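You operate a simulated robot arm through the tools that you are given. There is no shell and no other tool. Be economical: measure what you need, move in short steps, check, and stop when the job is done.

The job below is to be done with a simulated robot arm. You get a single attempt, and the scene is never put back.

Task
Couple the yellow hose and blow the brass chips off the slats.
Fine: nozzle back in its holder, air valve shut again.

It is judged by the outcome, as a careful person would: the job done as asked, and still so three seconds after it is handed in. It fails if anything else is knocked over, pushed out of place, dropped, spilled or broken.

Robot
A 7-joint arm with a two-finger parallel gripper, fixed in place. Base frame: the origin is at the foot of the arm, x ahead of it, y to its left, z up; the work surface is at about z = 800. Readings come in mm, degrees, newtons and seconds.
With the tool pointing down near the work surface it reaches from about 240 to 640 mm from the base axis. Its first joint turns from -166.0 to 166.0 degrees. Payload 1.57 kg.
Tool frame: the origin (TCP) lies between the finger pads and is the grasp point; the fingertips stand 30 mm ahead of it; z points along the fingers, y is the line along which they close. The gripper opens to 80 mm. The fingers are 17 mm wide and 12 mm thick; the gripper's body (40 by 82 mm) begins 80 mm behind the TCP.
Orientation is told as [roll, pitch, yaw] about the base's x, y, z axes, in that order, counted from this pose: with the fingers straight down and closing along the base's y, the tool's x points along the base's -x, its y along +y and its z along -z.

Tools
- The arm moves only by the tool send_rows. Its argument "steps" is a list of rows, each a list of 7 numbers: the turn, a rotation vector about the tool's x, y, z in degrees, then the shift along the tool's x, y, z in mm, then the opening, from 0 (shut) to 1 (fully open). In form: [[wx, wy, wz, x, y, z, gripper], ...]. A call has 1 to 8 rows; each row is the pose to reach, as a shift and turn from the pose commanded when the call began, along the tool's axes at that moment. Each row takes 0.2 s and may step no farther than 50 mm and 8.6 degrees from the row before; otherwise, or with a gripper value out of range, the whole call is refused. Where a pose cannot be reached the arm comes as near as it can. A force on the tool above 40 N (or 10 N above the force at the start of the call, whichever is more), or a blocked arm, ends the call early, and 0.2 s more pass. The fingers move at their own pace (about 72 mm/s each) and stop on an object; they squeeze with about 40 N. The grip force told is the motor's: it shows also when the fingers shut on nothing. Time passes only in rows, and 0.2 s behind the last, so rows that repeat a pose let the fingers close. It gives the time, the measured TCP pose, the force on the tool (base axes), the opening and the grip force at its end, in the units of the frame above (readings bear some noise), with the torque about the TCP (base axes, N m) and any sound that the robot's microphone picked up.
- Cameras (640 x 400 px; columns grow to the right, rows downward): "scene" is fixed at [47, 498.8, 1348.5]; the picture's right is [-0.74, -0.67, 0.00], its down [-0.34, 0.38, -0.86] and it looks along [0.57, -0.64, -0.51] (base axes); focal length 299 px, centre (320, 200). "wrist" rides on the gripper at [72, -7, -122] in the tool frame; the picture's right is [0.09, 1.00, 0.00], its down [-0.84, 0.08, -0.54] and it looks along [-0.54, 0.05, 0.84] (tool axes); focal length 238 px, centre (320, 200). There is no depth. A picture from a camera that has moved, and an enlarged one, comes with that camera's place and axes in the base frame and with its lens.
- grab_frame(camera): a new picture of that camera. No time passes.
- move_column(by): slides the trunk up (or, below 0, down) by that many mm; the arm rides with it, the base frame stays. It gives what a move gives, with no picture.
- close_up(camera, box): a new picture of the part [left, top, right, bottom] of that camera's present view, enlarged. No time passes.
- job_done(): hands the job in; it is judged then, once.

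Work in short steps. Places have to be worked out from the pictures, the camera data and where the tool is seen: move nearer, look again, correct. Check each grasp and each placing, and mend what went wrong. You have 120 turns and 64 pictures in all, those below and enlarged ones among them. Open the gripper and draw the arm clear of the work before you hand the job in, unless the task says otherwise; then end with one line.

The tools are called after "Request:" as a command line: name --pt "numbers of a row" for each row, then --argument value for the rest, lists and objects as JSON in quotes. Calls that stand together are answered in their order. send_rows: Moves the arm, as the interface text tells. Its arguments: {"type":"object","properties":{"steps":{"type":"array","items":{"type":"array","items":{"type":"number"}}}},"required":["steps"]} The other tools are called the same way: move_column (by) slides the trunk up or down; grab_frame (camera) takes a picture; close_up (camera, box) takes an enlarged picture of a part of a camera's view; job_done () hands the job in.

At the start:

```text
t: 0.0
ee_pos: [386.0, -310.6, 1200.0]
ee_rot: [0.0, 0.0, -0.1]
contact_force: [0.4, 0.1, 0.3]
wrist_torque: [0.02, -0.01, 0.01]
grip_width: 79.5
grasp_force: 0.1
trunk travel left (down, up): [-600.0, 390.0]
```

scene: 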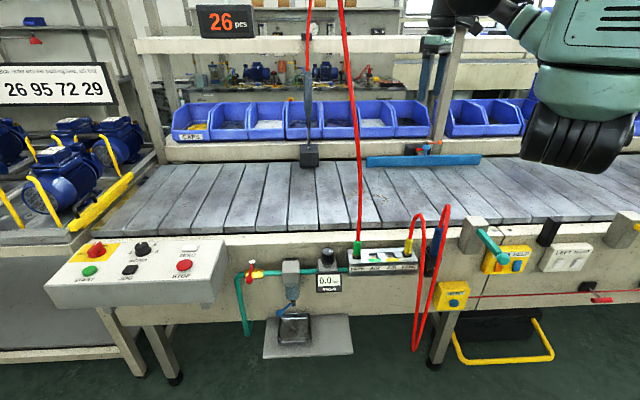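
wrist: 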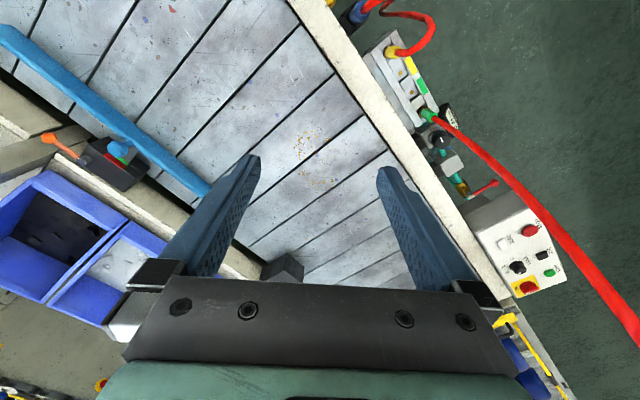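

The scene shows an air manifold on the front rail with a green and a yellow hose end. I'll enlarge the manifold area and the rest to understand it.

Request:
close_up --camera "scene" --box '[220, 200, 460, 350]'

Request:
close_up --camera "scene" --box '[400, 190, 640, 340]'

Request:
close_up --camera "wrist" --box '[280, 0, 600, 200]'

Request:
close_up --camera "scene" --box '[260, 100, 500, 250]'

```text
2.67 times, centred on (340, 275) of scene
camera zoom: at [47.0, 498.8, 1348.5], right [-0.74, -0.67, 0.0], down [-0.34, 0.38, -0.86], along [0.57, -0.64, -0.51], focal length 798 px, centre (267, 0)
```

zoom: 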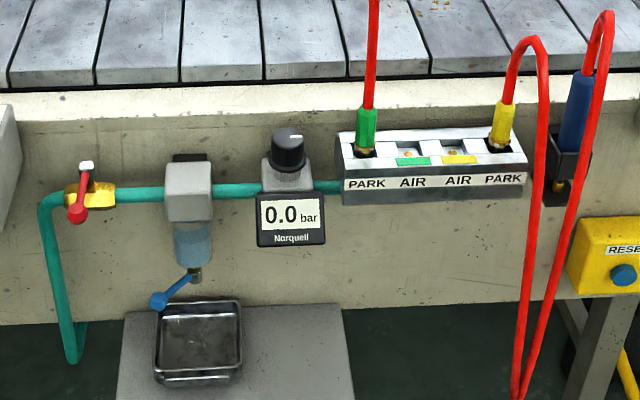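

```text
2.67 times, centred on (520, 265) of scene
camera zoom: at [47.0, 498.8, 1348.5], right [-0.74, -0.67, 0.0], down [-0.34, 0.38, -0.86], along [0.57, -0.64, -0.51], focal length 798 px, centre (-213, 27)
```

zoom: 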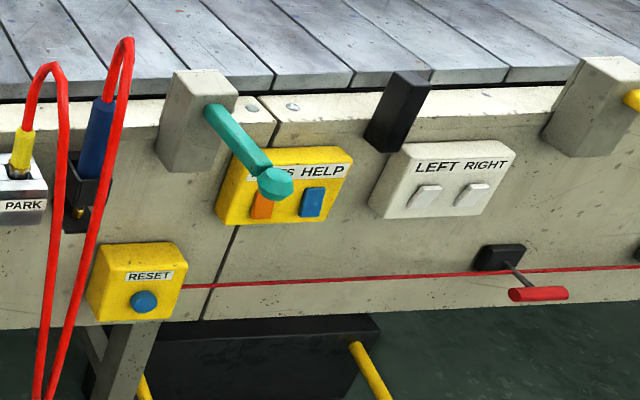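

```text
2.00 times, centred on (440, 100) of wrist
camera zoom: at [314.5, -317.2, 1322.2], right [-0.09, 1.0, 0.0], down [0.84, 0.08, 0.54], along [0.54, 0.05, -0.84], focal length 477 px, centre (80, 400)
```

zoom: 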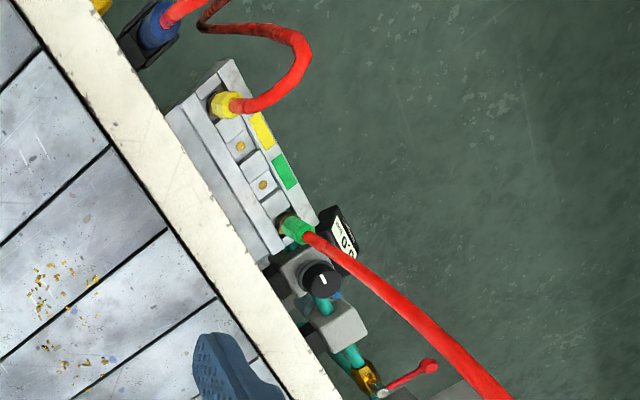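

```text
2.67 times, centred on (380, 175) of scene
camera zoom: at [47.0, 498.8, 1348.5], right [-0.74, -0.67, 0.0], down [-0.34, 0.38, -0.86], along [0.57, -0.64, -0.51], focal length 798 px, centre (160, 267)
```

zoom: 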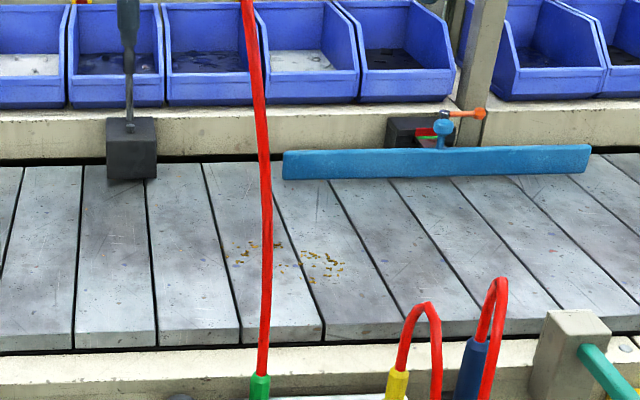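

The yellow hose is in PARK, with the matching yellow AIR socket beside it. The nozzle is in its holder to the right and the valve is on the left. I'll turn the tool to face the rail and move above the manifold to look.

Request:
send_rows --pt "0 0 5.6 17 28 30 1" --pt "0 0 11.2 34 56 60 1" --pt "0 0 16.8 51 84 90 1" --pt "0 0 22.4 68 112 120 1" --pt "0 0 28 85 140 150 1" --pt "0 0 33.6 102 168 180 1" --pt "0 0 39.2 119 196 210 1" --pt "0 0 45 136 220 240 1"

Request:
grab_frame --camera "wrist"

```text
t: 1.8
ee_pos: [264.0, -95.9, 957.2]
ee_rot: [-0.2, 0.0, -45.2]
contact_force: [0.1, 0.2, -0.3]
wrist_torque: [-0.01, 0.03, -0.04]
grip_width: 80.4
grasp_force: 0.0
out of reach, approached as far as the arm can: row 8
trunk travel left (down, up): [-600.0, 390.0]
```

```text
57 pictures are left
camera wrist: at [208.5, -49.8, 1079.3], right [0.64, 0.77, 0.0], down [0.65, -0.54, 0.54], along [0.41, -0.35, -0.84], focal length 238 px, centre (320, 200)
```

wrist: 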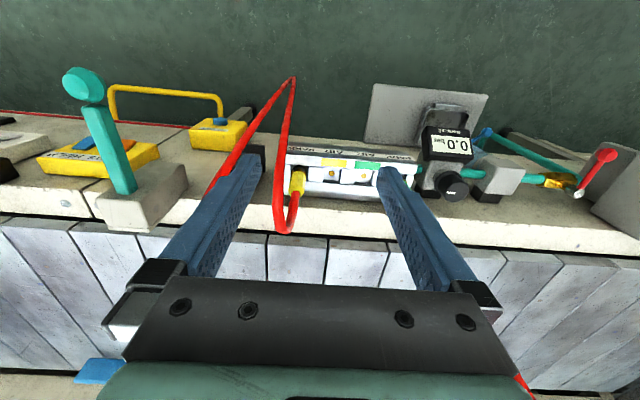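

The manifold is in view (upside-down). I'll enlarge it.

Request:
close_up --camera "wrist" --box '[230, 70, 470, 220]'

Request:
close_up --camera "wrist" --box '[420, 90, 640, 227]'

```text
2.67 times, centred on (350, 145) of wrist
camera zoom: at [208.5, -49.8, 1079.3], right [0.64, 0.77, 0.0], down [0.65, -0.54, 0.54], along [0.41, -0.35, -0.84], focal length 636 px, centre (240, 347)
```

zoom: 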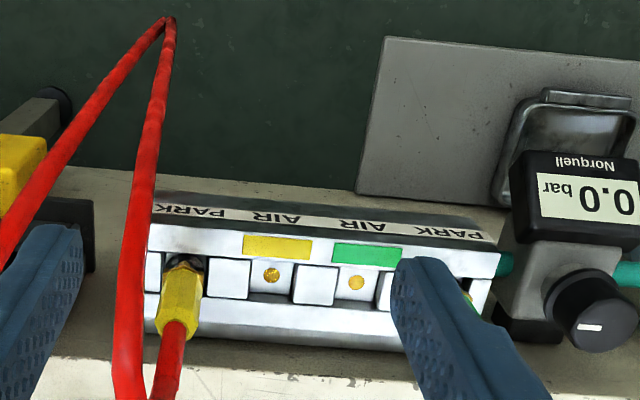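

```text
2.91 times, centred on (530, 158) of wrist
camera zoom: at [208.5, -49.8, 1079.3], right [0.64, 0.77, 0.0], down [0.65, -0.54, 0.54], along [0.41, -0.35, -0.84], focal length 693 px, centre (-291, 321)
```

zoom: 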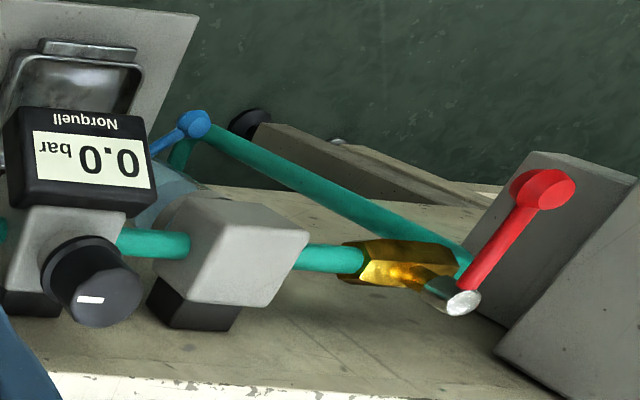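

Yellow connector sits upright near (305,-171), top about z≈820; its AIR socket is about 46 mm further along the rail. I'll move over the rail and tilt the fingers 30° outward so the palm stays clear of the hose loop, then look again.

Request:
send_rows --pt "0 7.5 0 -30 -6 0 1" --pt "0 15 0 -61 -12 0 0.8" --pt "0 22.5 0 -92 -18 0 0.7" --pt "0 30 0 -122 -24 0 0.7" --pt "0 30 0 -122 -24 30 0.7" --pt "0 30 0 -122 -24 55 0.7"

Request:
grab_frame --camera "wrist"

Request:
close_up --camera "scene" --box '[320, 150, 480, 290]'

```text
t: 3.2
ee_pos: [334.9, -200.8, 900.9]
ee_rot: [0.1, 30.0, -45.0]
contact_force: [0.1, -0.1, 0.8]
wrist_torque: [0.0, 0.0, -0.03]
grip_width: 55.9
grasp_force: 0.2
trunk travel left (down, up): [-600.0, 390.0]
```

```text
54 pictures are left
camera wrist: at [328.1, -205.0, 1043.6], right [0.65, 0.76, 0.05], down [0.76, -0.65, 0.05], along [0.07, 0.0, -1.0], focal length 238 px, centre (320, 200)
```

wrist: 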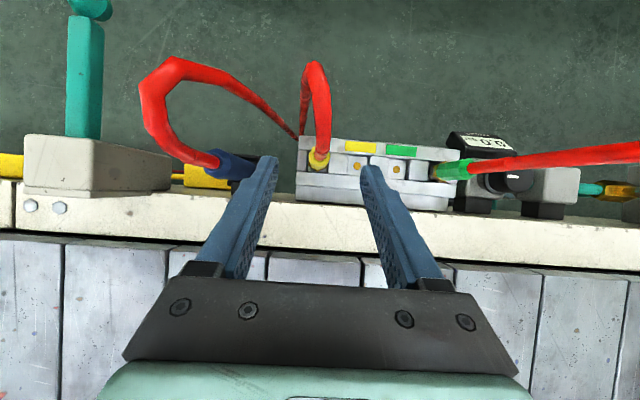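

```text
2.86 times, centred on (400, 220) of scene
camera zoom: at [47.0, 498.8, 1348.5], right [-0.74, -0.67, 0.0], down [-0.34, 0.38, -0.86], along [0.57, -0.64, -0.51], focal length 855 px, centre (91, 143)
```

zoom: 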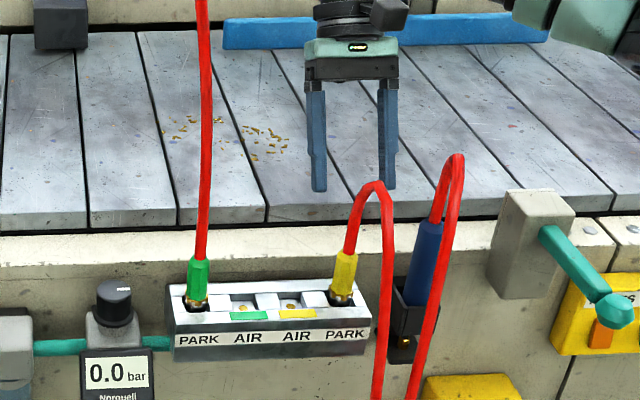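

The near-vertical view puts the yellow connector near (314,-178) and the hose loop leans outward, clear of the gripper. I'll line up on the approach axis and advance part way.

Request:
send_rows --pt "0 0 0 -19 2 -11 0.7" --pt "0 0 0 -19 2 20 0.7" --pt "0 0 0 -19 2 50 0.6"

Request:
grab_frame --camera "wrist"

Request:
close_up --camera "scene" --box '[320, 180, 440, 280]'

```text
t: 4.0
ee_pos: [327.7, -192.6, 850.2]
ee_rot: [0.1, 29.9, -45.1]
contact_force: [0.0, 0.2, -0.3]
wrist_torque: [-0.04, 0.03, -0.02]
grip_width: 48.1
grasp_force: 0.0
trunk travel left (down, up): [-600.0, 390.0]
```

```text
52 pictures are left
camera wrist: at [322.1, -195.9, 992.1], right [0.65, 0.76, 0.05], down [0.76, -0.65, 0.05], along [0.07, 0.0, -1.0], focal length 238 px, centre (320, 200)
```

wrist: 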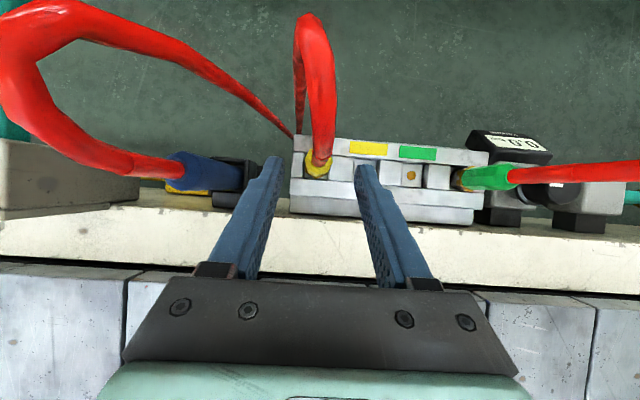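

```text
4.00 times, centred on (380, 230) of scene
camera zoom: at [47.0, 498.8, 1348.5], right [-0.74, -0.67, 0.0], down [-0.34, 0.38, -0.86], along [0.57, -0.64, -0.51], focal length 1197 px, centre (80, 80)
```

zoom: 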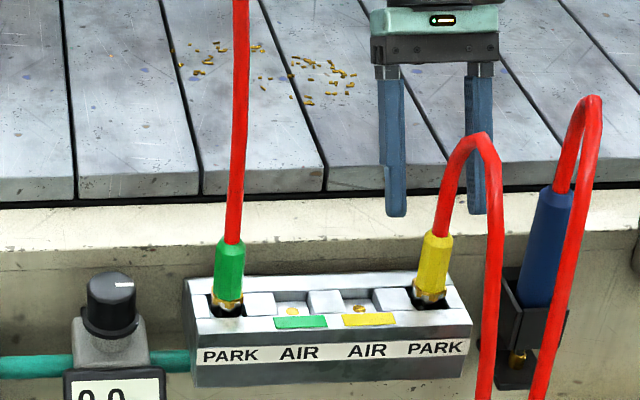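

Alignment looks good: connector at about (313.5,-178). I'll advance to it in small steps, then close.

Request:
send_rows --pt "0 0 0 -3 0 16 0.6" --pt "0 0 0 -3.4 0 32 0.6" --pt "0 0 0 -3.4 0 46 0.6"

Request:
close_up --camera "scene" --box '[320, 180, 440, 280]'

Request:
close_up --camera "wrist" --box '[240, 100, 400, 200]'

```text
t: 4.8
ee_pos: [314.5, -178.5, 807.4]
ee_rot: [0.0, 30.1, -45.0]
contact_force: [0.0, -0.9, 0.3]
wrist_torque: [0.03, 0.01, 0.03]
grip_width: 48.2
grasp_force: 0.1
trunk travel left (down, up): [-600.0, 390.0]
```

```text
4.00 times, centred on (380, 230) of scene
camera zoom: at [47.0, 498.8, 1348.5], right [-0.74, -0.67, 0.0], down [-0.34, 0.38, -0.86], along [0.57, -0.64, -0.51], focal length 1197 px, centre (80, 80)
```

zoom: 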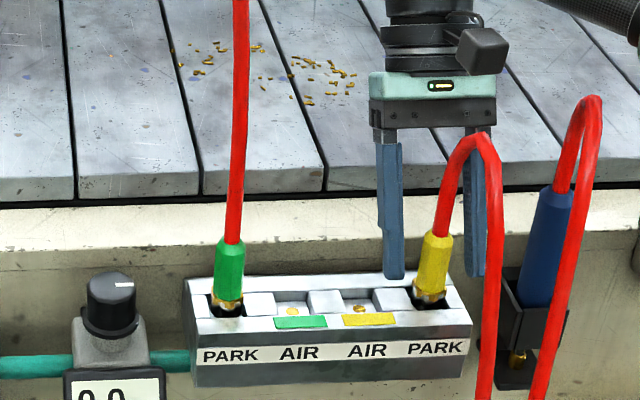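

```text
4.00 times, centred on (320, 150) of wrist
camera zoom: at [309.6, -181.9, 950.2], right [0.65, 0.76, 0.05], down [0.76, -0.65, 0.05], along [0.07, 0.0, -1.0], focal length 953 px, centre (320, 400)
```

zoom: 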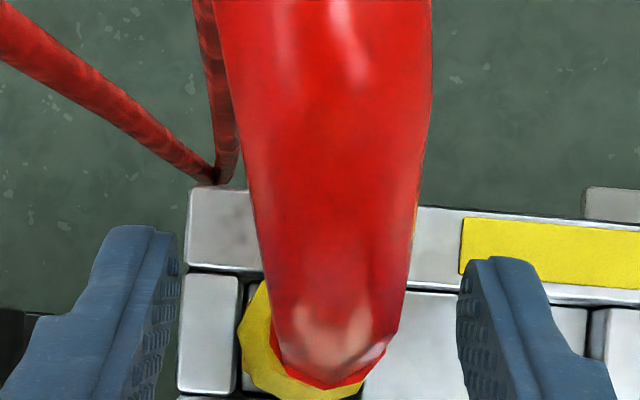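

Fingers straddle the collar, centred. Closing now.

Request:
send_rows --pt "0 0 0 0 0 0 0.4" --pt "0 0 0 0 0 0 0.2" --pt "0 0 0 0 0 0 0.0" --pt "0 0 0 0 0 0 0.0"

Request:
close_up --camera "wrist" --box '[240, 100, 400, 200]'

```text
t: 5.8
ee_pos: [315.0, -178.9, 807.7]
ee_rot: [-0.1, 30.1, -45.0]
contact_force: [-3.2, -1.7, -0.2]
wrist_torque: [-0.09, 0.16, 0.01]
grip_width: 19.3
grasp_force: 34.0
trunk travel left (down, up): [-600.0, 390.0]
```

```text
4.00 times, centred on (320, 150) of wrist
camera zoom: at [309.5, -182.2, 950.3], right [0.65, 0.76, 0.05], down [0.76, -0.65, 0.05], along [0.07, 0.0, -1.0], focal length 953 px, centre (320, 400)
```

zoom: 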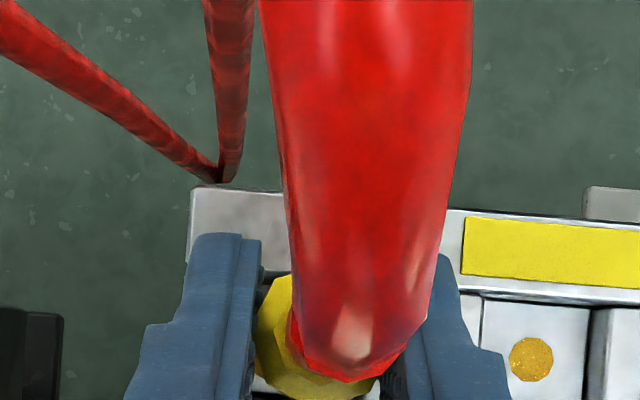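

Gripped at 19 mm. Lifting straight up gently.

Request:
send_rows --pt "0 0 0 4 0 -6.9 0" --pt "0 0 0 8 0 -13.9 0" --pt "0 0 0 14 0 -24.2 0" --pt "0 0 0 20 0 -34.6 0" --pt "0 0 0 27 0 -46.8 0"

Request:
grab_frame --camera "wrist"

Request:
close_up --camera "scene" --box '[320, 180, 440, 280]'

```text
t: 7.0
ee_pos: [314.6, -178.0, 862.1]
ee_rot: [-0.1, 30.0, -45.0]
contact_force: [-0.4, 0.5, -0.5]
wrist_torque: [0.01, 0.0, 0.02]
grip_width: 19.6
grasp_force: 33.4
trunk travel left (down, up): [-600.0, 390.0]
```

```text
47 pictures are left
camera wrist: at [309.1, -181.9, 1004.4], right [0.65, 0.76, 0.05], down [0.76, -0.65, 0.05], along [0.07, 0.0, -1.0], focal length 238 px, centre (320, 200)
```

wrist: 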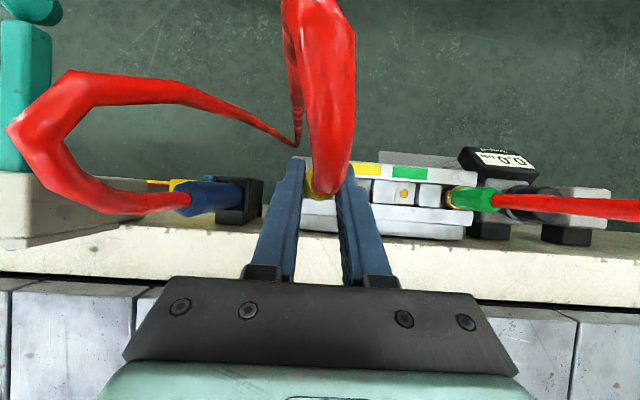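

```text
4.00 times, centred on (380, 230) of scene
camera zoom: at [47.0, 498.8, 1348.5], right [-0.74, -0.67, 0.0], down [-0.34, 0.38, -0.86], along [0.57, -0.64, -0.51], focal length 1197 px, centre (80, 80)
```

zoom: 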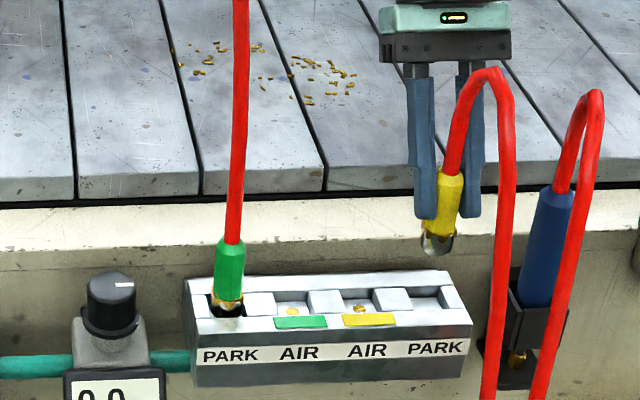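

Connector is free. I'll shift 48 mm along the rail above the yellow AIR socket and lower partway, then check alignment.

Request:
send_rows --pt "0 0 0 0.2 24 0 0" --pt "0 0 0 0.4 48 0 0" --pt "0 0 0 -6 48 11 0" --pt "0 0 0 -13 48 23 0"

Request:
close_up --camera "scene" --box '[325, 200, 421, 280]'

Request:
grab_frame --camera "wrist"

```text
t: 8.0
ee_pos: [347.0, -143.1, 834.4]
ee_rot: [0.0, 30.1, -45.0]
contact_force: [-1.1, 0.4, -0.7]
wrist_torque: [0.02, 0.0, 0.02]
grip_width: 19.3
grasp_force: 33.1
trunk travel left (down, up): [-600.0, 390.0]
```

```text
5.00 times, centred on (373, 240) of scene
camera zoom: at [47.0, 498.8, 1348.5], right [-0.74, -0.67, 0.0], down [-0.34, 0.38, -0.86], along [0.57, -0.64, -0.51], focal length 1496 px, centre (55, 0)
```

zoom: 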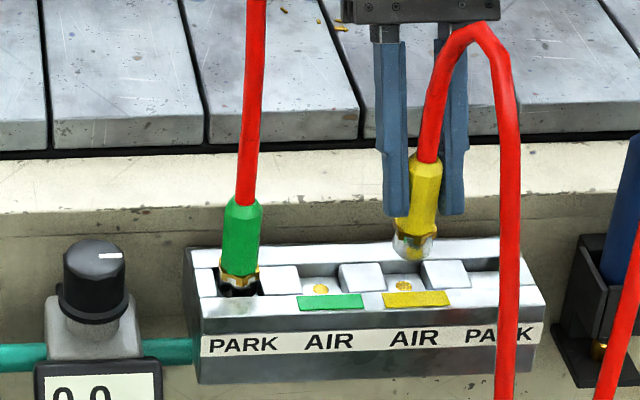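

```text
44 pictures are left
camera wrist: at [342.5, -147.4, 976.8], right [0.65, 0.76, 0.05], down [0.76, -0.65, 0.05], along [0.07, 0.0, -1.0], focal length 238 px, centre (320, 200)
```

wrist: 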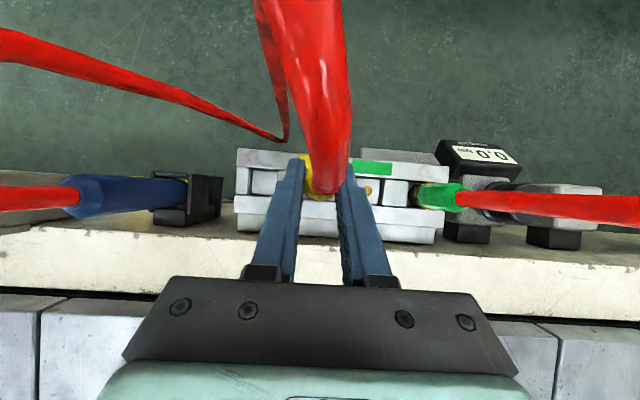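

Connector is over the yellow AIR hole, about 1–2 mm short along the rail. I'll correct 1.5 mm and lower it gently into the socket.

Request:
send_rows --pt "0 0 0 0 1.5 0 0" --pt "0 0 0 -4 1.5 6.9 0" --pt "0 0 0 -7.5 1.5 13 0" --pt "0 0 0 -10.5 1.5 18.2 0" --pt "0 0 0 -13.5 1.5 23.4 0"

Request:
close_up --camera "scene" --box '[325, 200, 421, 280]'

```text
t: 9.2
ee_pos: [349.8, -142.8, 806.3]
ee_rot: [0.1, 30.0, -45.0]
contact_force: [-0.4, 0.1, -0.7]
wrist_torque: [0.0, -0.01, -0.02]
grip_width: 19.3
grasp_force: 33.1
trunk travel left (down, up): [-600.0, 390.0]
```

```text
5.00 times, centred on (373, 240) of scene
camera zoom: at [47.0, 498.8, 1348.5], right [-0.74, -0.67, 0.0], down [-0.34, 0.38, -0.86], along [0.57, -0.64, -0.51], focal length 1496 px, centre (55, 0)
```

zoom: 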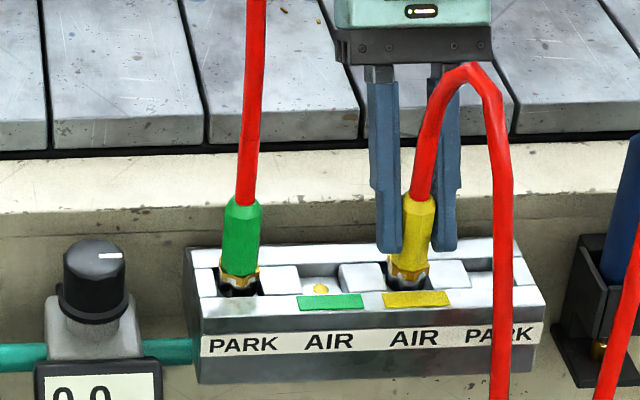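

Level with the parked depth and no contact force yet. I'll press on downward in small steps until it seats.

Request:
send_rows --pt "0 0 0 -1 0 1.73 0" --pt "0 0 0 -2 0 3.46 0" --pt "0 0 0 -3 0 5.2 0" --pt "0 0 0 -4 0 6.9 0"

Request:
close_up --camera "scene" --box '[325, 200, 421, 280]'

```text
t: 10.2
ee_pos: [347.0, -142.5, 800.1]
ee_rot: [0.0, 30.0, -45.1]
contact_force: [5.5, -8.5, 23.1]
wrist_torque: [-0.18, -0.11, 0.01]
grip_width: 19.7
grasp_force: 33.5
trunk travel left (down, up): [-600.0, 390.0]
heard: snap
```

```text
5.00 times, centred on (373, 240) of scene
camera zoom: at [47.0, 498.8, 1348.5], right [-0.74, -0.67, 0.0], down [-0.34, 0.38, -0.86], along [0.57, -0.64, -0.51], focal length 1496 px, centre (55, 0)
```

zoom: 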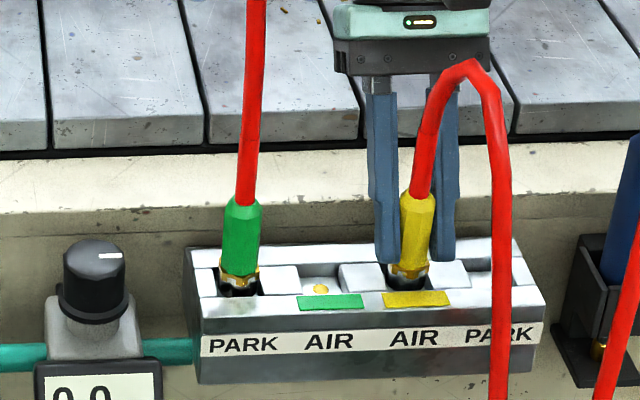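

A snap was heard and ~24 N reaction: the yellow hose is coupled. I release, back off along the fingers, then rise.

Request:
send_rows --pt "0 0 0 0 0 0 0.5" --pt "0 0 0 0 0 0 0.6" --pt "0 0 0 0 0 -40 0.6" --pt "0 0 0 0 0 -80 0.6" --pt "0 0 0 20 0 -115 0.6" --pt "0 0 0 45 0 -158 0.6" --pt "0 0 0 70 0 -200 0.6"

Request:
close_up --camera "scene" --box '[220, 200, 460, 350]'

```text
t: 11.8
ee_pos: [378.6, -171.3, 1009.8]
ee_rot: [0.0, 30.1, -45.0]
contact_force: [-0.2, 0.3, 0.7]
wrist_torque: [0.02, 0.0, 0.01]
grip_width: 48.2
grasp_force: 0.0
trunk travel left (down, up): [-600.0, 390.0]
```

```text
2.67 times, centred on (340, 275) of scene
camera zoom: at [47.0, 498.8, 1348.5], right [-0.74, -0.67, 0.0], down [-0.34, 0.38, -0.86], along [0.57, -0.64, -0.51], focal length 798 px, centre (267, 0)
```

zoom: 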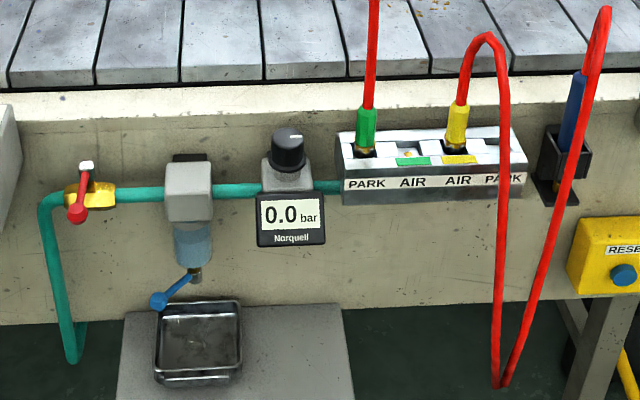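

Coupled properly; gauge is still 0.0 bar as the valve is shut. Now I retract toward the base and untilt, so as to pass the hanging green hose safely.

Request:
send_rows --pt "0 -7.5 0 26 -5 15 0.5" --pt "0 -15 0 52 -10 30 0.5" --pt "0 -22.5 0 78 -15 45 0.5" --pt "0 -30 0 104 -19 60 0.5"

Request:
send_rows --pt "0 0 -7.5 8 28 0 0.5" --pt "0 0 -15 15 56 0 0.5" --pt "0 0 -22.5 19 86 0 0.5" --pt "0 0 -30 20 118 0 0.5" --pt "0 0 -37.5 18 150 0 0.5" --pt "0 0 -45 15 182 0 0.5"

Request:
grab_frame --camera "wrist"

```text
t: 12.8
ee_pos: [276.9, -99.6, 1007.9]
ee_rot: [0.0, -0.1, -45.1]
contact_force: [-0.8, 0.7, -0.3]
wrist_torque: [0.0, 0.03, 0.02]
grip_width: 40.1
grasp_force: 0.1
trunk travel left (down, up): [-600.0, 390.0]
```

```text
t: 14.2
ee_pos: [396.9, 41.0, 1008.6]
ee_rot: [0.1, -0.1, 0.2]
contact_force: [-0.2, 0.1, 0.7]
wrist_torque: [0.02, 0.02, 0.01]
grip_width: 40.3
grasp_force: 0.1
trunk travel left (down, up): [-600.0, 390.0]
```

```text
40 pictures are left
camera wrist: at [324.9, 33.5, 1130.5], right [-0.09, 1.0, 0.0], down [0.84, 0.08, 0.54], along [0.54, 0.05, -0.84], focal length 238 px, centre (320, 200)
```

wrist: 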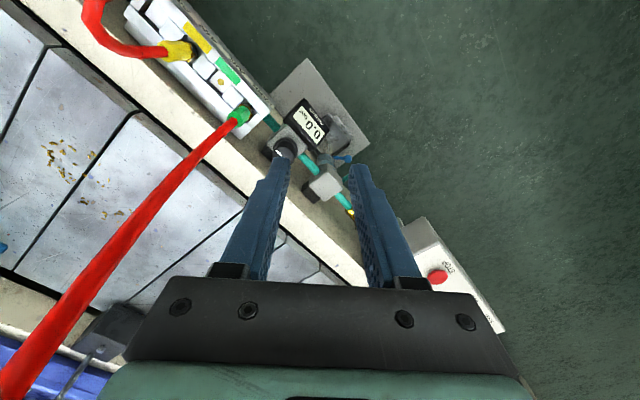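

The hose was passed safely. I move toward the valve, staying high, and look.

Request:
send_rows --pt "0 0 0 -20 30 20 0.5" --pt "0 0 0 -40 60 40 0.5" --pt "0 0 0 -60 90 60 0.5" --pt "0 0 0 -82 118 85 0.5" --pt "0 0 0 -103 146 108 0.5"

Request:
grab_frame --camera "wrist"

Request:
close_up --camera "scene" --box '[180, 190, 340, 290]'

```text
t: 15.4
ee_pos: [498.4, 185.5, 901.0]
ee_rot: [-0.1, 0.0, 0.0]
contact_force: [0.5, -0.4, 1.0]
wrist_torque: [-0.01, -0.02, 0.01]
grip_width: 40.0
grasp_force: 0.1
trunk travel left (down, up): [-600.0, 390.0]
```

```text
39 pictures are left
camera wrist: at [426.5, 179.0, 1023.0], right [-0.09, 1.0, 0.0], down [0.84, 0.08, 0.54], along [0.54, 0.05, -0.84], focal length 238 px, centre (320, 200)
```

wrist: 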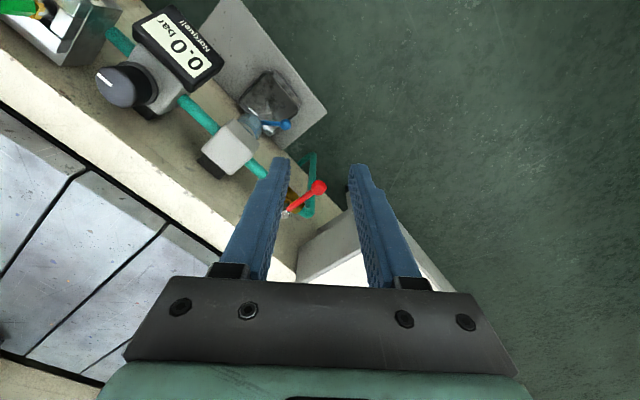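

```text
4.00 times, centred on (260, 240) of scene
camera zoom: at [47.0, 498.8, 1348.5], right [-0.74, -0.67, 0.0], down [-0.34, 0.38, -0.86], along [0.57, -0.64, -0.51], focal length 1197 px, centre (560, 40)
```

zoom: 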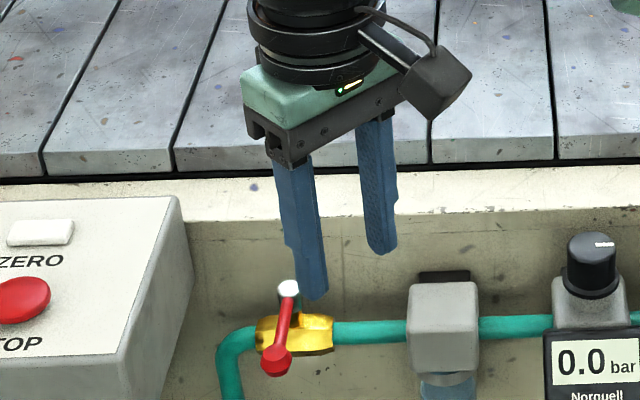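

The valve handle ball is at about (584,190,745) with the pivot at (629,146). I move over the handle with open fingers and descend most of the way.

Request:
send_rows --pt "0 0 0 -46 0 10 0.6" --pt "0 0 0 -91 -1 20 0.6" --pt "0 0 0 -91 -1 60 0.6" --pt "0 0 0 -91 -1 100 0.6"

Request:
close_up --camera "wrist" --box '[220, 100, 420, 225]'

Request:
close_up --camera "scene" --box '[180, 190, 340, 290]'

```text
t: 16.4
ee_pos: [589.6, 184.1, 801.4]
ee_rot: [0.0, -0.1, 0.1]
contact_force: [-0.4, -0.6, 0.4]
wrist_torque: [0.01, -0.02, 0.02]
grip_width: 48.0
grasp_force: 0.1
trunk travel left (down, up): [-600.0, 390.0]
```

```text
3.20 times, centred on (320, 162) of wrist
camera zoom: at [518.0, 177.8, 923.3], right [-0.09, 1.0, 0.0], down [0.84, 0.08, 0.54], along [0.54, 0.05, -0.84], focal length 763 px, centre (320, 320)
```

zoom: 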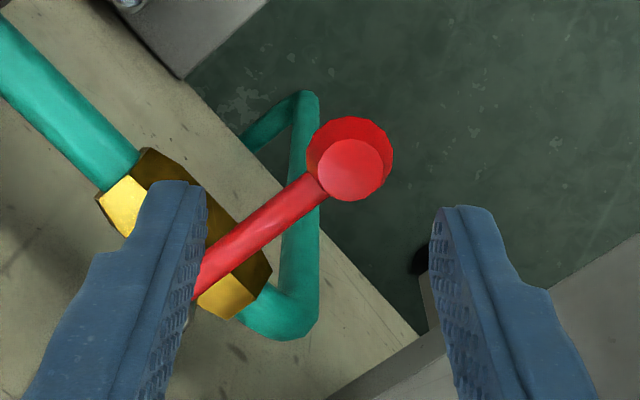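

```text
4.00 times, centred on (260, 240) of scene
camera zoom: at [47.0, 498.8, 1348.5], right [-0.74, -0.67, 0.0], down [-0.34, 0.38, -0.86], along [0.57, -0.64, -0.51], focal length 1197 px, centre (560, 40)
```

zoom: 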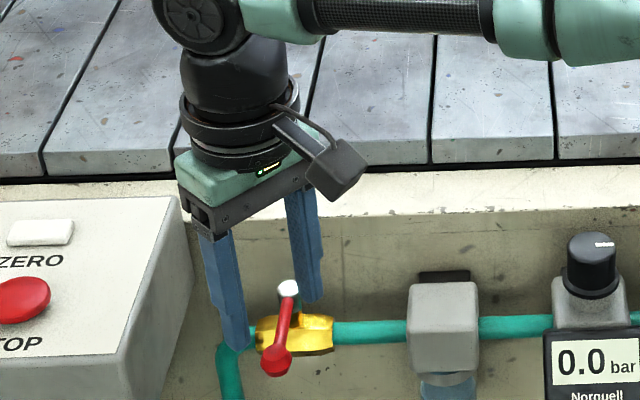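

The handle lies between the fingers. I descend around it and sweep the handle toward the manifold along its arc, watching force.

Request:
send_rows --pt "0 0 0 2 0 20 0.6" --pt "0 0 0 4 0 38 0.6" --pt "0 0 0 6 -8 38 0.6" --pt "0 0 0 12 -18 38 0.6"

Request:
close_up --camera "scene" --box '[180, 190, 340, 290]'

```text
t: 17.4
ee_pos: [576.8, 166.3, 761.9]
ee_rot: [0.0, 0.1, 0.0]
contact_force: [0.7, -0.4, 0.4]
wrist_torque: [-0.02, 0.01, 0.0]
grip_width: 48.5
grasp_force: 0.8
trunk travel left (down, up): [-600.0, 390.0]
```

```text
4.00 times, centred on (260, 240) of scene
camera zoom: at [47.0, 498.8, 1348.5], right [-0.74, -0.67, 0.0], down [-0.34, 0.38, -0.86], along [0.57, -0.64, -0.51], focal length 1197 px, centre (560, 40)
```

zoom: 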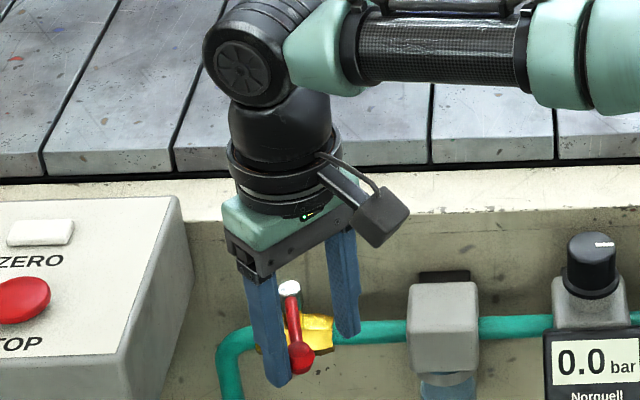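

The handle is turning freely. I continue the arc to the open stop.

Request:
send_rows --pt "0 0 0 4.8 -11 0 0.6" --pt "0 0 0 8.3 -22 0 0.6" --pt "0 0 0 8.8 -34 0 0.6" --pt "0 0 0 7.3 -46 0 0.6" --pt "0 0 0 4.8 -58 0 0.6" --pt "0 0 0 -1.2 -69 0 0.6" --pt "0 0 0 -9 -79 0 0.6"

Request:
close_up --camera "scene" --box '[180, 190, 340, 290]'

Request:
close_up --camera "wrist" --box '[200, 60, 440, 210]'

```text
t: 19.0
ee_pos: [586.7, 88.5, 763.0]
ee_rot: [-0.1, 0.0, 0.0]
contact_force: [-2.7, 1.6, 0.0]
wrist_torque: [0.03, 0.03, 0.08]
grip_width: 49.4
grasp_force: 0.3
trunk travel left (down, up): [-600.0, 390.0]
```

```text
4.00 times, centred on (260, 240) of scene
camera zoom: at [47.0, 498.8, 1348.5], right [-0.74, -0.67, 0.0], down [-0.34, 0.38, -0.86], along [0.57, -0.64, -0.51], focal length 1197 px, centre (560, 40)
```

zoom: 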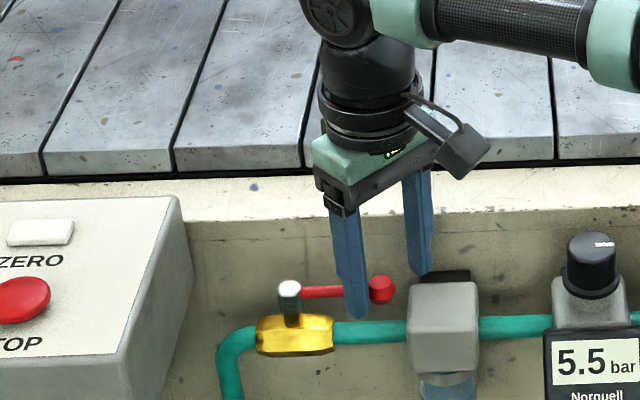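

```text
2.67 times, centred on (320, 135) of wrist
camera zoom: at [515.3, 82.3, 885.5], right [-0.09, 1.0, 0.0], down [0.84, 0.08, 0.54], along [0.54, 0.05, -0.84], focal length 636 px, centre (320, 373)
```

zoom: 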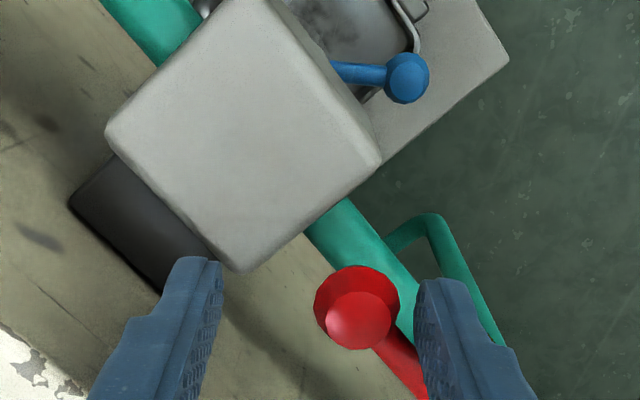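

Gauge reads 5.5 bar: the air is on. I lift straight up, then retrace past the green hose.

Request:
send_rows --pt "0 0 0 0 -5 -40 0.6" --pt "0 0 0 0 -5 -90 0.7" --pt "0 0 0 30 -5 -130 0.9" --pt "0 0 0 65 -15 -165 1" --pt "0 0 0 100 -25 -200 1" --pt "0 0 0 145 -35 -220 1" --pt "0 0 0 190 -47 -240 1"

Request:
send_rows --pt "0 0 7.5 20 -20 0 1" --pt "0 0 15 45 -45 0 1" --pt "0 0 22.5 70 -70 0 1" --pt "0 0 30 92 -95 0 1" --pt "0 0 37.5 110 -122 0 1" --pt "0 0 45 118 -150 0 1"

Request:
grab_frame --camera "scene"

```text
refused: row 4 steps farther than a row can; nothing moved
```

```text
t: 19.8
ee_pos: [536.0, 31.3, 767.6]
ee_rot: [1.3, -2.1, -19.4]
contact_force: [14.8, 9.5, -15.0]
wrist_torque: [0.86, -0.77, 0.43]
grip_width: 67.5
grasp_force: 0.1
trunk travel left (down, up): [-600.0, 390.0]
stopped in row 3: the force on the tool passed its limit at 50 N (the readings are from after the stop); the commanded pose is now the measured one
```

```text
32 pictures are left
```

scene: 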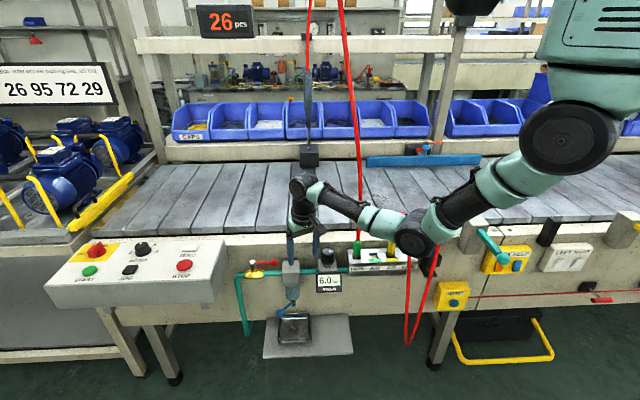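

The first call was refused and the second then ran at low height, bumping the filter unit. My mistake for chaining them. I inspect before moving on.

Request:
close_up --camera "scene" --box '[220, 200, 420, 325]'

Request:
grab_frame --camera "wrist"

```text
3.20 times, centred on (320, 262) of scene
camera zoom: at [47.0, 498.8, 1348.5], right [-0.74, -0.67, 0.0], down [-0.34, 0.38, -0.86], along [0.57, -0.64, -0.51], focal length 958 px, centre (320, 0)
```

zoom: 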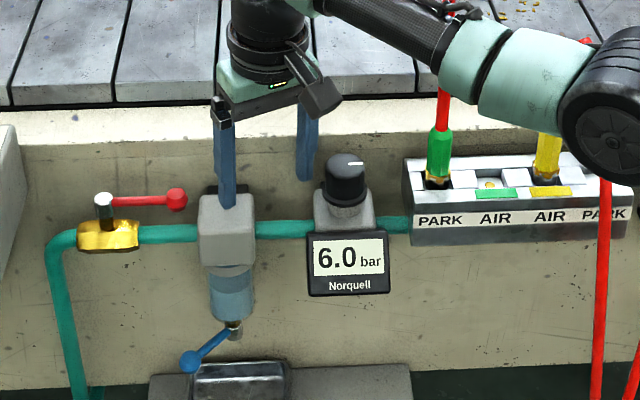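

```text
30 pictures are left
camera wrist: at [461.3, 47.2, 885.8], right [0.24, 0.97, 0.02], down [0.79, -0.21, 0.57], along [0.56, -0.12, -0.82], focal length 238 px, centre (320, 200)
```

wrist: 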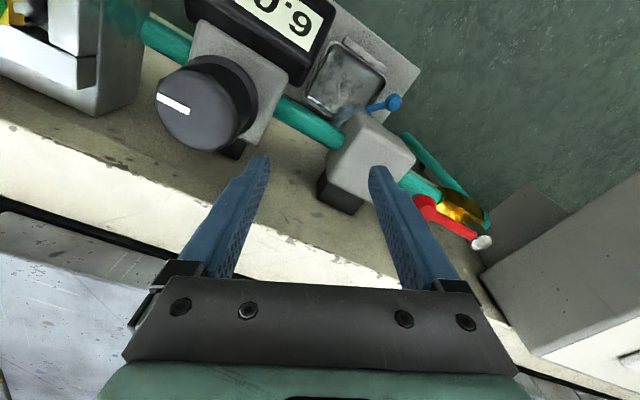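

The filter looks intact and in place; gauge now reads 6.0 (pressure built up). One finger leans on the filter block, so I back off sideways, then lift straight up.

Request:
send_rows --pt "0 0 0 0 5 0 0.84" --pt "0 0 0 0 5 -15 0.84" --pt "0 0 0 0 5 -50 0.84" --pt "0 0 0 0 5 -95 0.84" --pt "0 0 0 0 5 -140 0.84"

Request:
close_up --camera "scene" --box '[220, 200, 420, 325]'

```text
t: 21.0
ee_pos: [528.1, 30.0, 908.5]
ee_rot: [1.3, -1.7, -20.0]
contact_force: [-0.6, -0.4, -0.3]
wrist_torque: [-0.02, -0.02, 0.01]
grip_width: 67.3
grasp_force: 0.1
trunk travel left (down, up): [-600.0, 390.0]
```

```text
3.20 times, centred on (320, 262) of scene
camera zoom: at [47.0, 498.8, 1348.5], right [-0.74, -0.67, 0.0], down [-0.34, 0.38, -0.86], along [0.57, -0.64, -0.51], focal length 958 px, centre (320, 0)
```

zoom: 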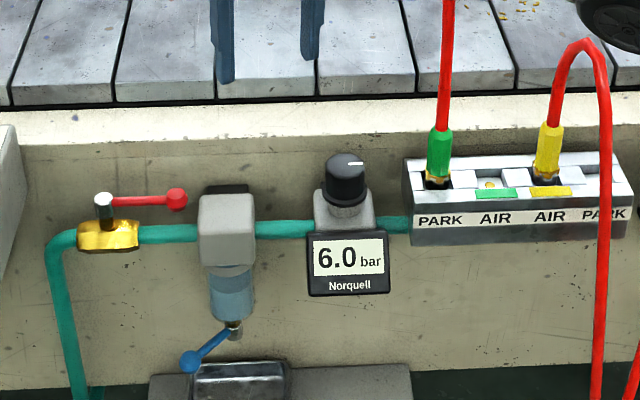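

All in place. I retreat toward the base and up, one call at a time.

Request:
send_rows --pt "0 0 0 35 -13 -19 0.9" --pt "0 0 0 70 -26 -38 1" --pt "0 0 0 106 -38 -56 1" --pt "0 0 0 141 -51 -75 1" --pt "0 0 0 177 -64 -92 1"

```text
t: 22.2
ee_pos: [339.0, 31.1, 994.5]
ee_rot: [1.0, -1.6, -19.8]
contact_force: [-0.6, -0.1, 0.4]
wrist_torque: [-0.01, 0.02, 0.0]
grip_width: 80.1
grasp_force: 0.0
trunk travel left (down, up): [-600.0, 390.0]
```

Swing back to the manifold side, at small radius.

Request:
send_rows --pt "0 0 6 4 -38 0 1" --pt "0 0 12 6 -76 0 1" --pt "0 0 18 7 -114 0 1" --pt "0 0 25 7 -152 -5 0.9"

```text
t: 23.2
ee_pos: [283.2, -110.6, 996.4]
ee_rot: [1.7, -1.1, -44.8]
contact_force: [-0.4, -1.1, -0.3]
wrist_torque: [0.01, -0.02, 0.02]
grip_width: 72.2
grasp_force: 0.2
trunk travel left (down, up): [-600.0, 390.0]
```

I move above the blue nozzle with the same 30° tilt and look.

Request:
send_rows --pt "0.4 6 0 -31 -24 0 0.8" --pt "0.8 12 0 -63 -48 0 0.8" --pt "1.2 18 0 -94 -72 5 0.8" --pt "1.5 25 0 -126 -96 25 0.8" --pt "1.7 31 0 -157 -120 51 0.8"

Request:
grab_frame --camera "wrist"

```text
t: 24.4
ee_pos: [310.7, -306.4, 942.6]
ee_rot: [0.1, 29.9, -44.2]
contact_force: [0.0, -0.4, 0.1]
wrist_torque: [-0.01, 0.01, 0.03]
grip_width: 64.3
grasp_force: 0.0
trunk travel left (down, up): [-600.0, 390.0]
```

```text
28 pictures are left
camera wrist: at [304.8, -310.1, 1083.8], right [0.64, 0.77, 0.05], down [0.77, -0.64, 0.05], along [0.07, 0.0, -1.0], focal length 238 px, centre (320, 200)
```

wrist: 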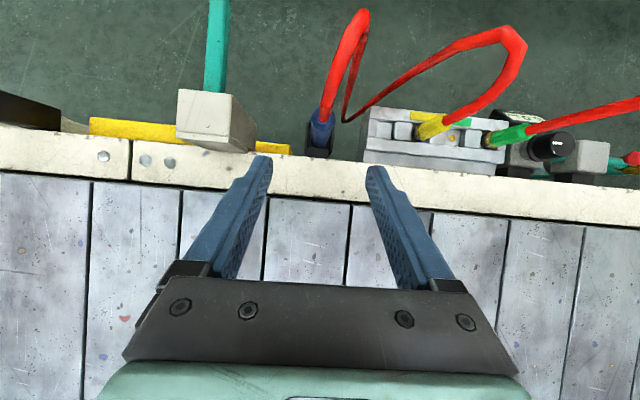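

Nozzle estimated at (257,-253.5). The approach axis is nearly aligned; I advance 100 mm and recheck.

Request:
send_rows --pt "0 0 0 1 0 35 0.7" --pt "0 0 0 1.5 0.5 70 0.7" --pt "0 0 0 1.5 0.5 100 0.7"

Request:
close_up --camera "wrist" --box '[220, 60, 420, 185]'

Request:
close_up --camera "scene" --box '[360, 160, 480, 280]'

```text
t: 25.2
ee_pos: [273.6, -269.8, 856.8]
ee_rot: [0.1, 29.8, -44.3]
contact_force: [0.0, -0.1, 0.2]
wrist_torque: [0.01, 0.03, -0.03]
grip_width: 56.2
grasp_force: 0.1
trunk travel left (down, up): [-600.0, 390.0]
```

```text
3.20 times, centred on (320, 122) of wrist
camera zoom: at [267.4, -273.3, 998.6], right [0.64, 0.77, 0.05], down [0.77, -0.64, 0.05], along [0.07, 0.0, -1.0], focal length 763 px, centre (320, 448)
```

zoom: 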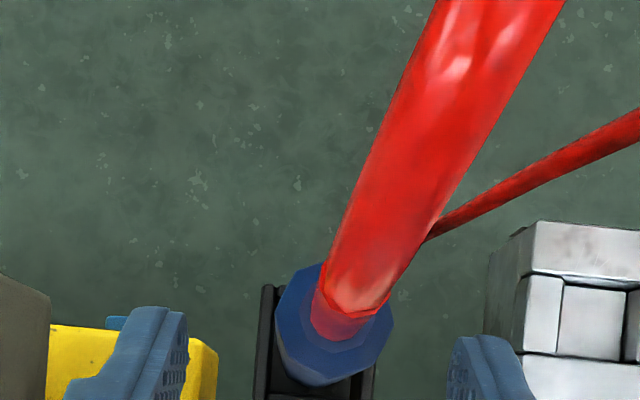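

```text
3.33 times, centred on (420, 220) of scene
camera zoom: at [47.0, 498.8, 1348.5], right [-0.74, -0.67, 0.0], down [-0.34, 0.38, -0.86], along [0.57, -0.64, -0.51], focal length 998 px, centre (-13, 133)
```

zoom: 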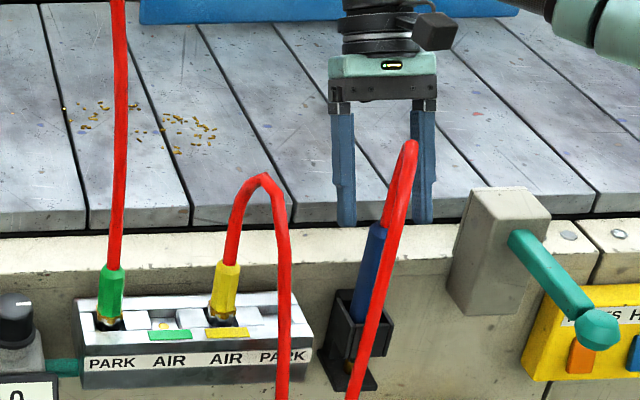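

Aligned; nozzle at about (259.5,-254), blue top near z=845, holder top near 775. I advance the last 42 mm and close.

Request:
send_rows --pt "0 0 0 0 1.5 20 0.7" --pt "0 0 0 0 1.5 42 0.7" --pt "0 0 0 0 1.5 42 0.4" --pt "0 0 0 0 1.5 42 0.2" --pt "0 0 0 0 1.5 42 0.0" --pt "0 0 0 0 1.5 42 0.0"

Request:
close_up --camera "scene" --box '[360, 160, 480, 280]'

```text
t: 26.6
ee_pos: [258.8, -254.5, 820.1]
ee_rot: [-0.1, 29.9, -44.3]
contact_force: [0.3, -0.2, 0.1]
wrist_torque: [0.05, -0.06, 0.01]
grip_width: 25.1
grasp_force: 36.5
trunk travel left (down, up): [-600.0, 390.0]
```

```text
3.33 times, centred on (420, 220) of scene
camera zoom: at [47.0, 498.8, 1348.5], right [-0.74, -0.67, 0.0], down [-0.34, 0.38, -0.86], along [0.57, -0.64, -0.51], focal length 998 px, centre (-13, 133)
```

zoom: 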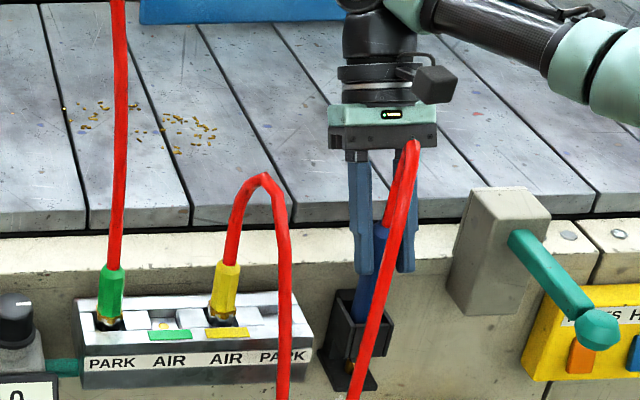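

Nozzle gripped (25 mm); I note this pose (258.8,-254.5,820.1 / 0,30,-44.3) for the return. Lifting straight up 60 mm slowly, then on.

Request:
send_rows --pt "0 0 0 5 0 -8.7 0" --pt "0 0 0 12 0 -20.8 0" --pt "0 0 0 22 0 -38 0" --pt "0 0 0 35 0 -60.6 0" --pt "0 0 0 50 0 -86.6 0" --pt "0 0 0 65 0 -112.6 0" --pt "0 0 0 80 0 -138.6 0"

Request:
close_up --camera "scene" --box '[340, 100, 540, 300]'

```text
t: 28.2
ee_pos: [259.9, -253.4, 980.7]
ee_rot: [0.1, 29.9, -44.4]
contact_force: [0.0, 0.7, -0.9]
wrist_torque: [0.01, 0.03, 0.02]
grip_width: 25.0
grasp_force: 36.6
trunk travel left (down, up): [-600.0, 390.0]
```

```text
2.00 times, centred on (440, 200) of scene
camera zoom: at [47.0, 498.8, 1348.5], right [-0.74, -0.67, 0.0], down [-0.34, 0.38, -0.86], along [0.57, -0.64, -0.51], focal length 599 px, centre (80, 200)
```

zoom: 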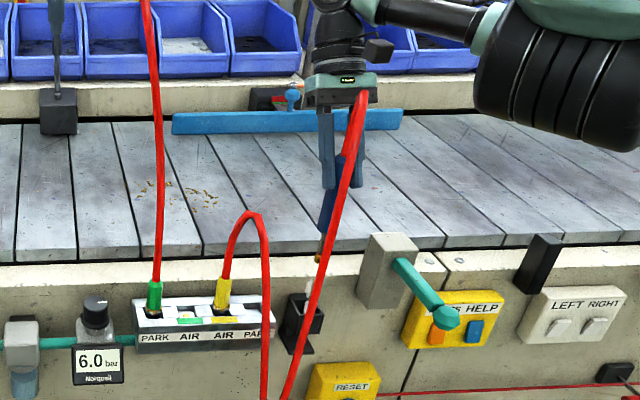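

Nozzle is out and blowing (white plume at the tip, ~145 mm below TCP). I'll move over the slats in front of the chips with a yaw pointing radially outward, staying high, before tilting the nozzle toward the rear.

Request:
send_rows --pt "1.8 0 -3.1 -8 26 -13 0" --pt "3.6 0 -6.25 -16 53 -26 0" --pt "5.4 0 -9.4 -24 79 -40 0" --pt "7.2 0 -12.5 -31 105.5 -53 0"

Request:
close_up --camera "scene" --box '[280, 100, 540, 262]'

```text
t: 29.2
ee_pos: [372.6, -216.4, 1008.8]
ee_rot: [0.0, 29.9, -29.7]
contact_force: [0.1, -0.3, -0.4]
wrist_torque: [-0.02, 0.02, 0.07]
grip_width: 24.9
grasp_force: 36.3
trunk travel left (down, up): [-600.0, 390.0]
```

```text
2.46 times, centred on (410, 181) of scene
camera zoom: at [47.0, 498.8, 1348.5], right [-0.74, -0.67, 0.0], down [-0.34, 0.38, -0.86], along [0.57, -0.64, -0.51], focal length 737 px, centre (98, 247)
```

zoom: 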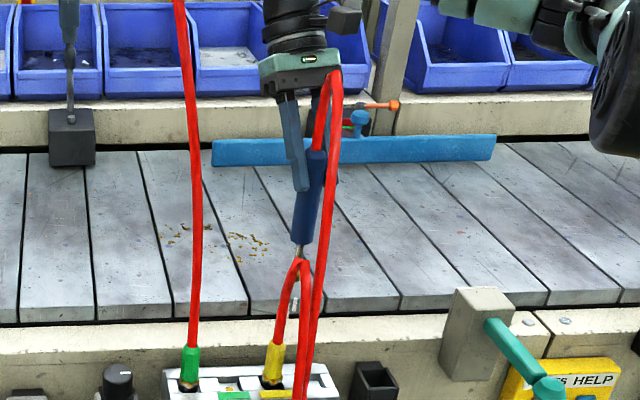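

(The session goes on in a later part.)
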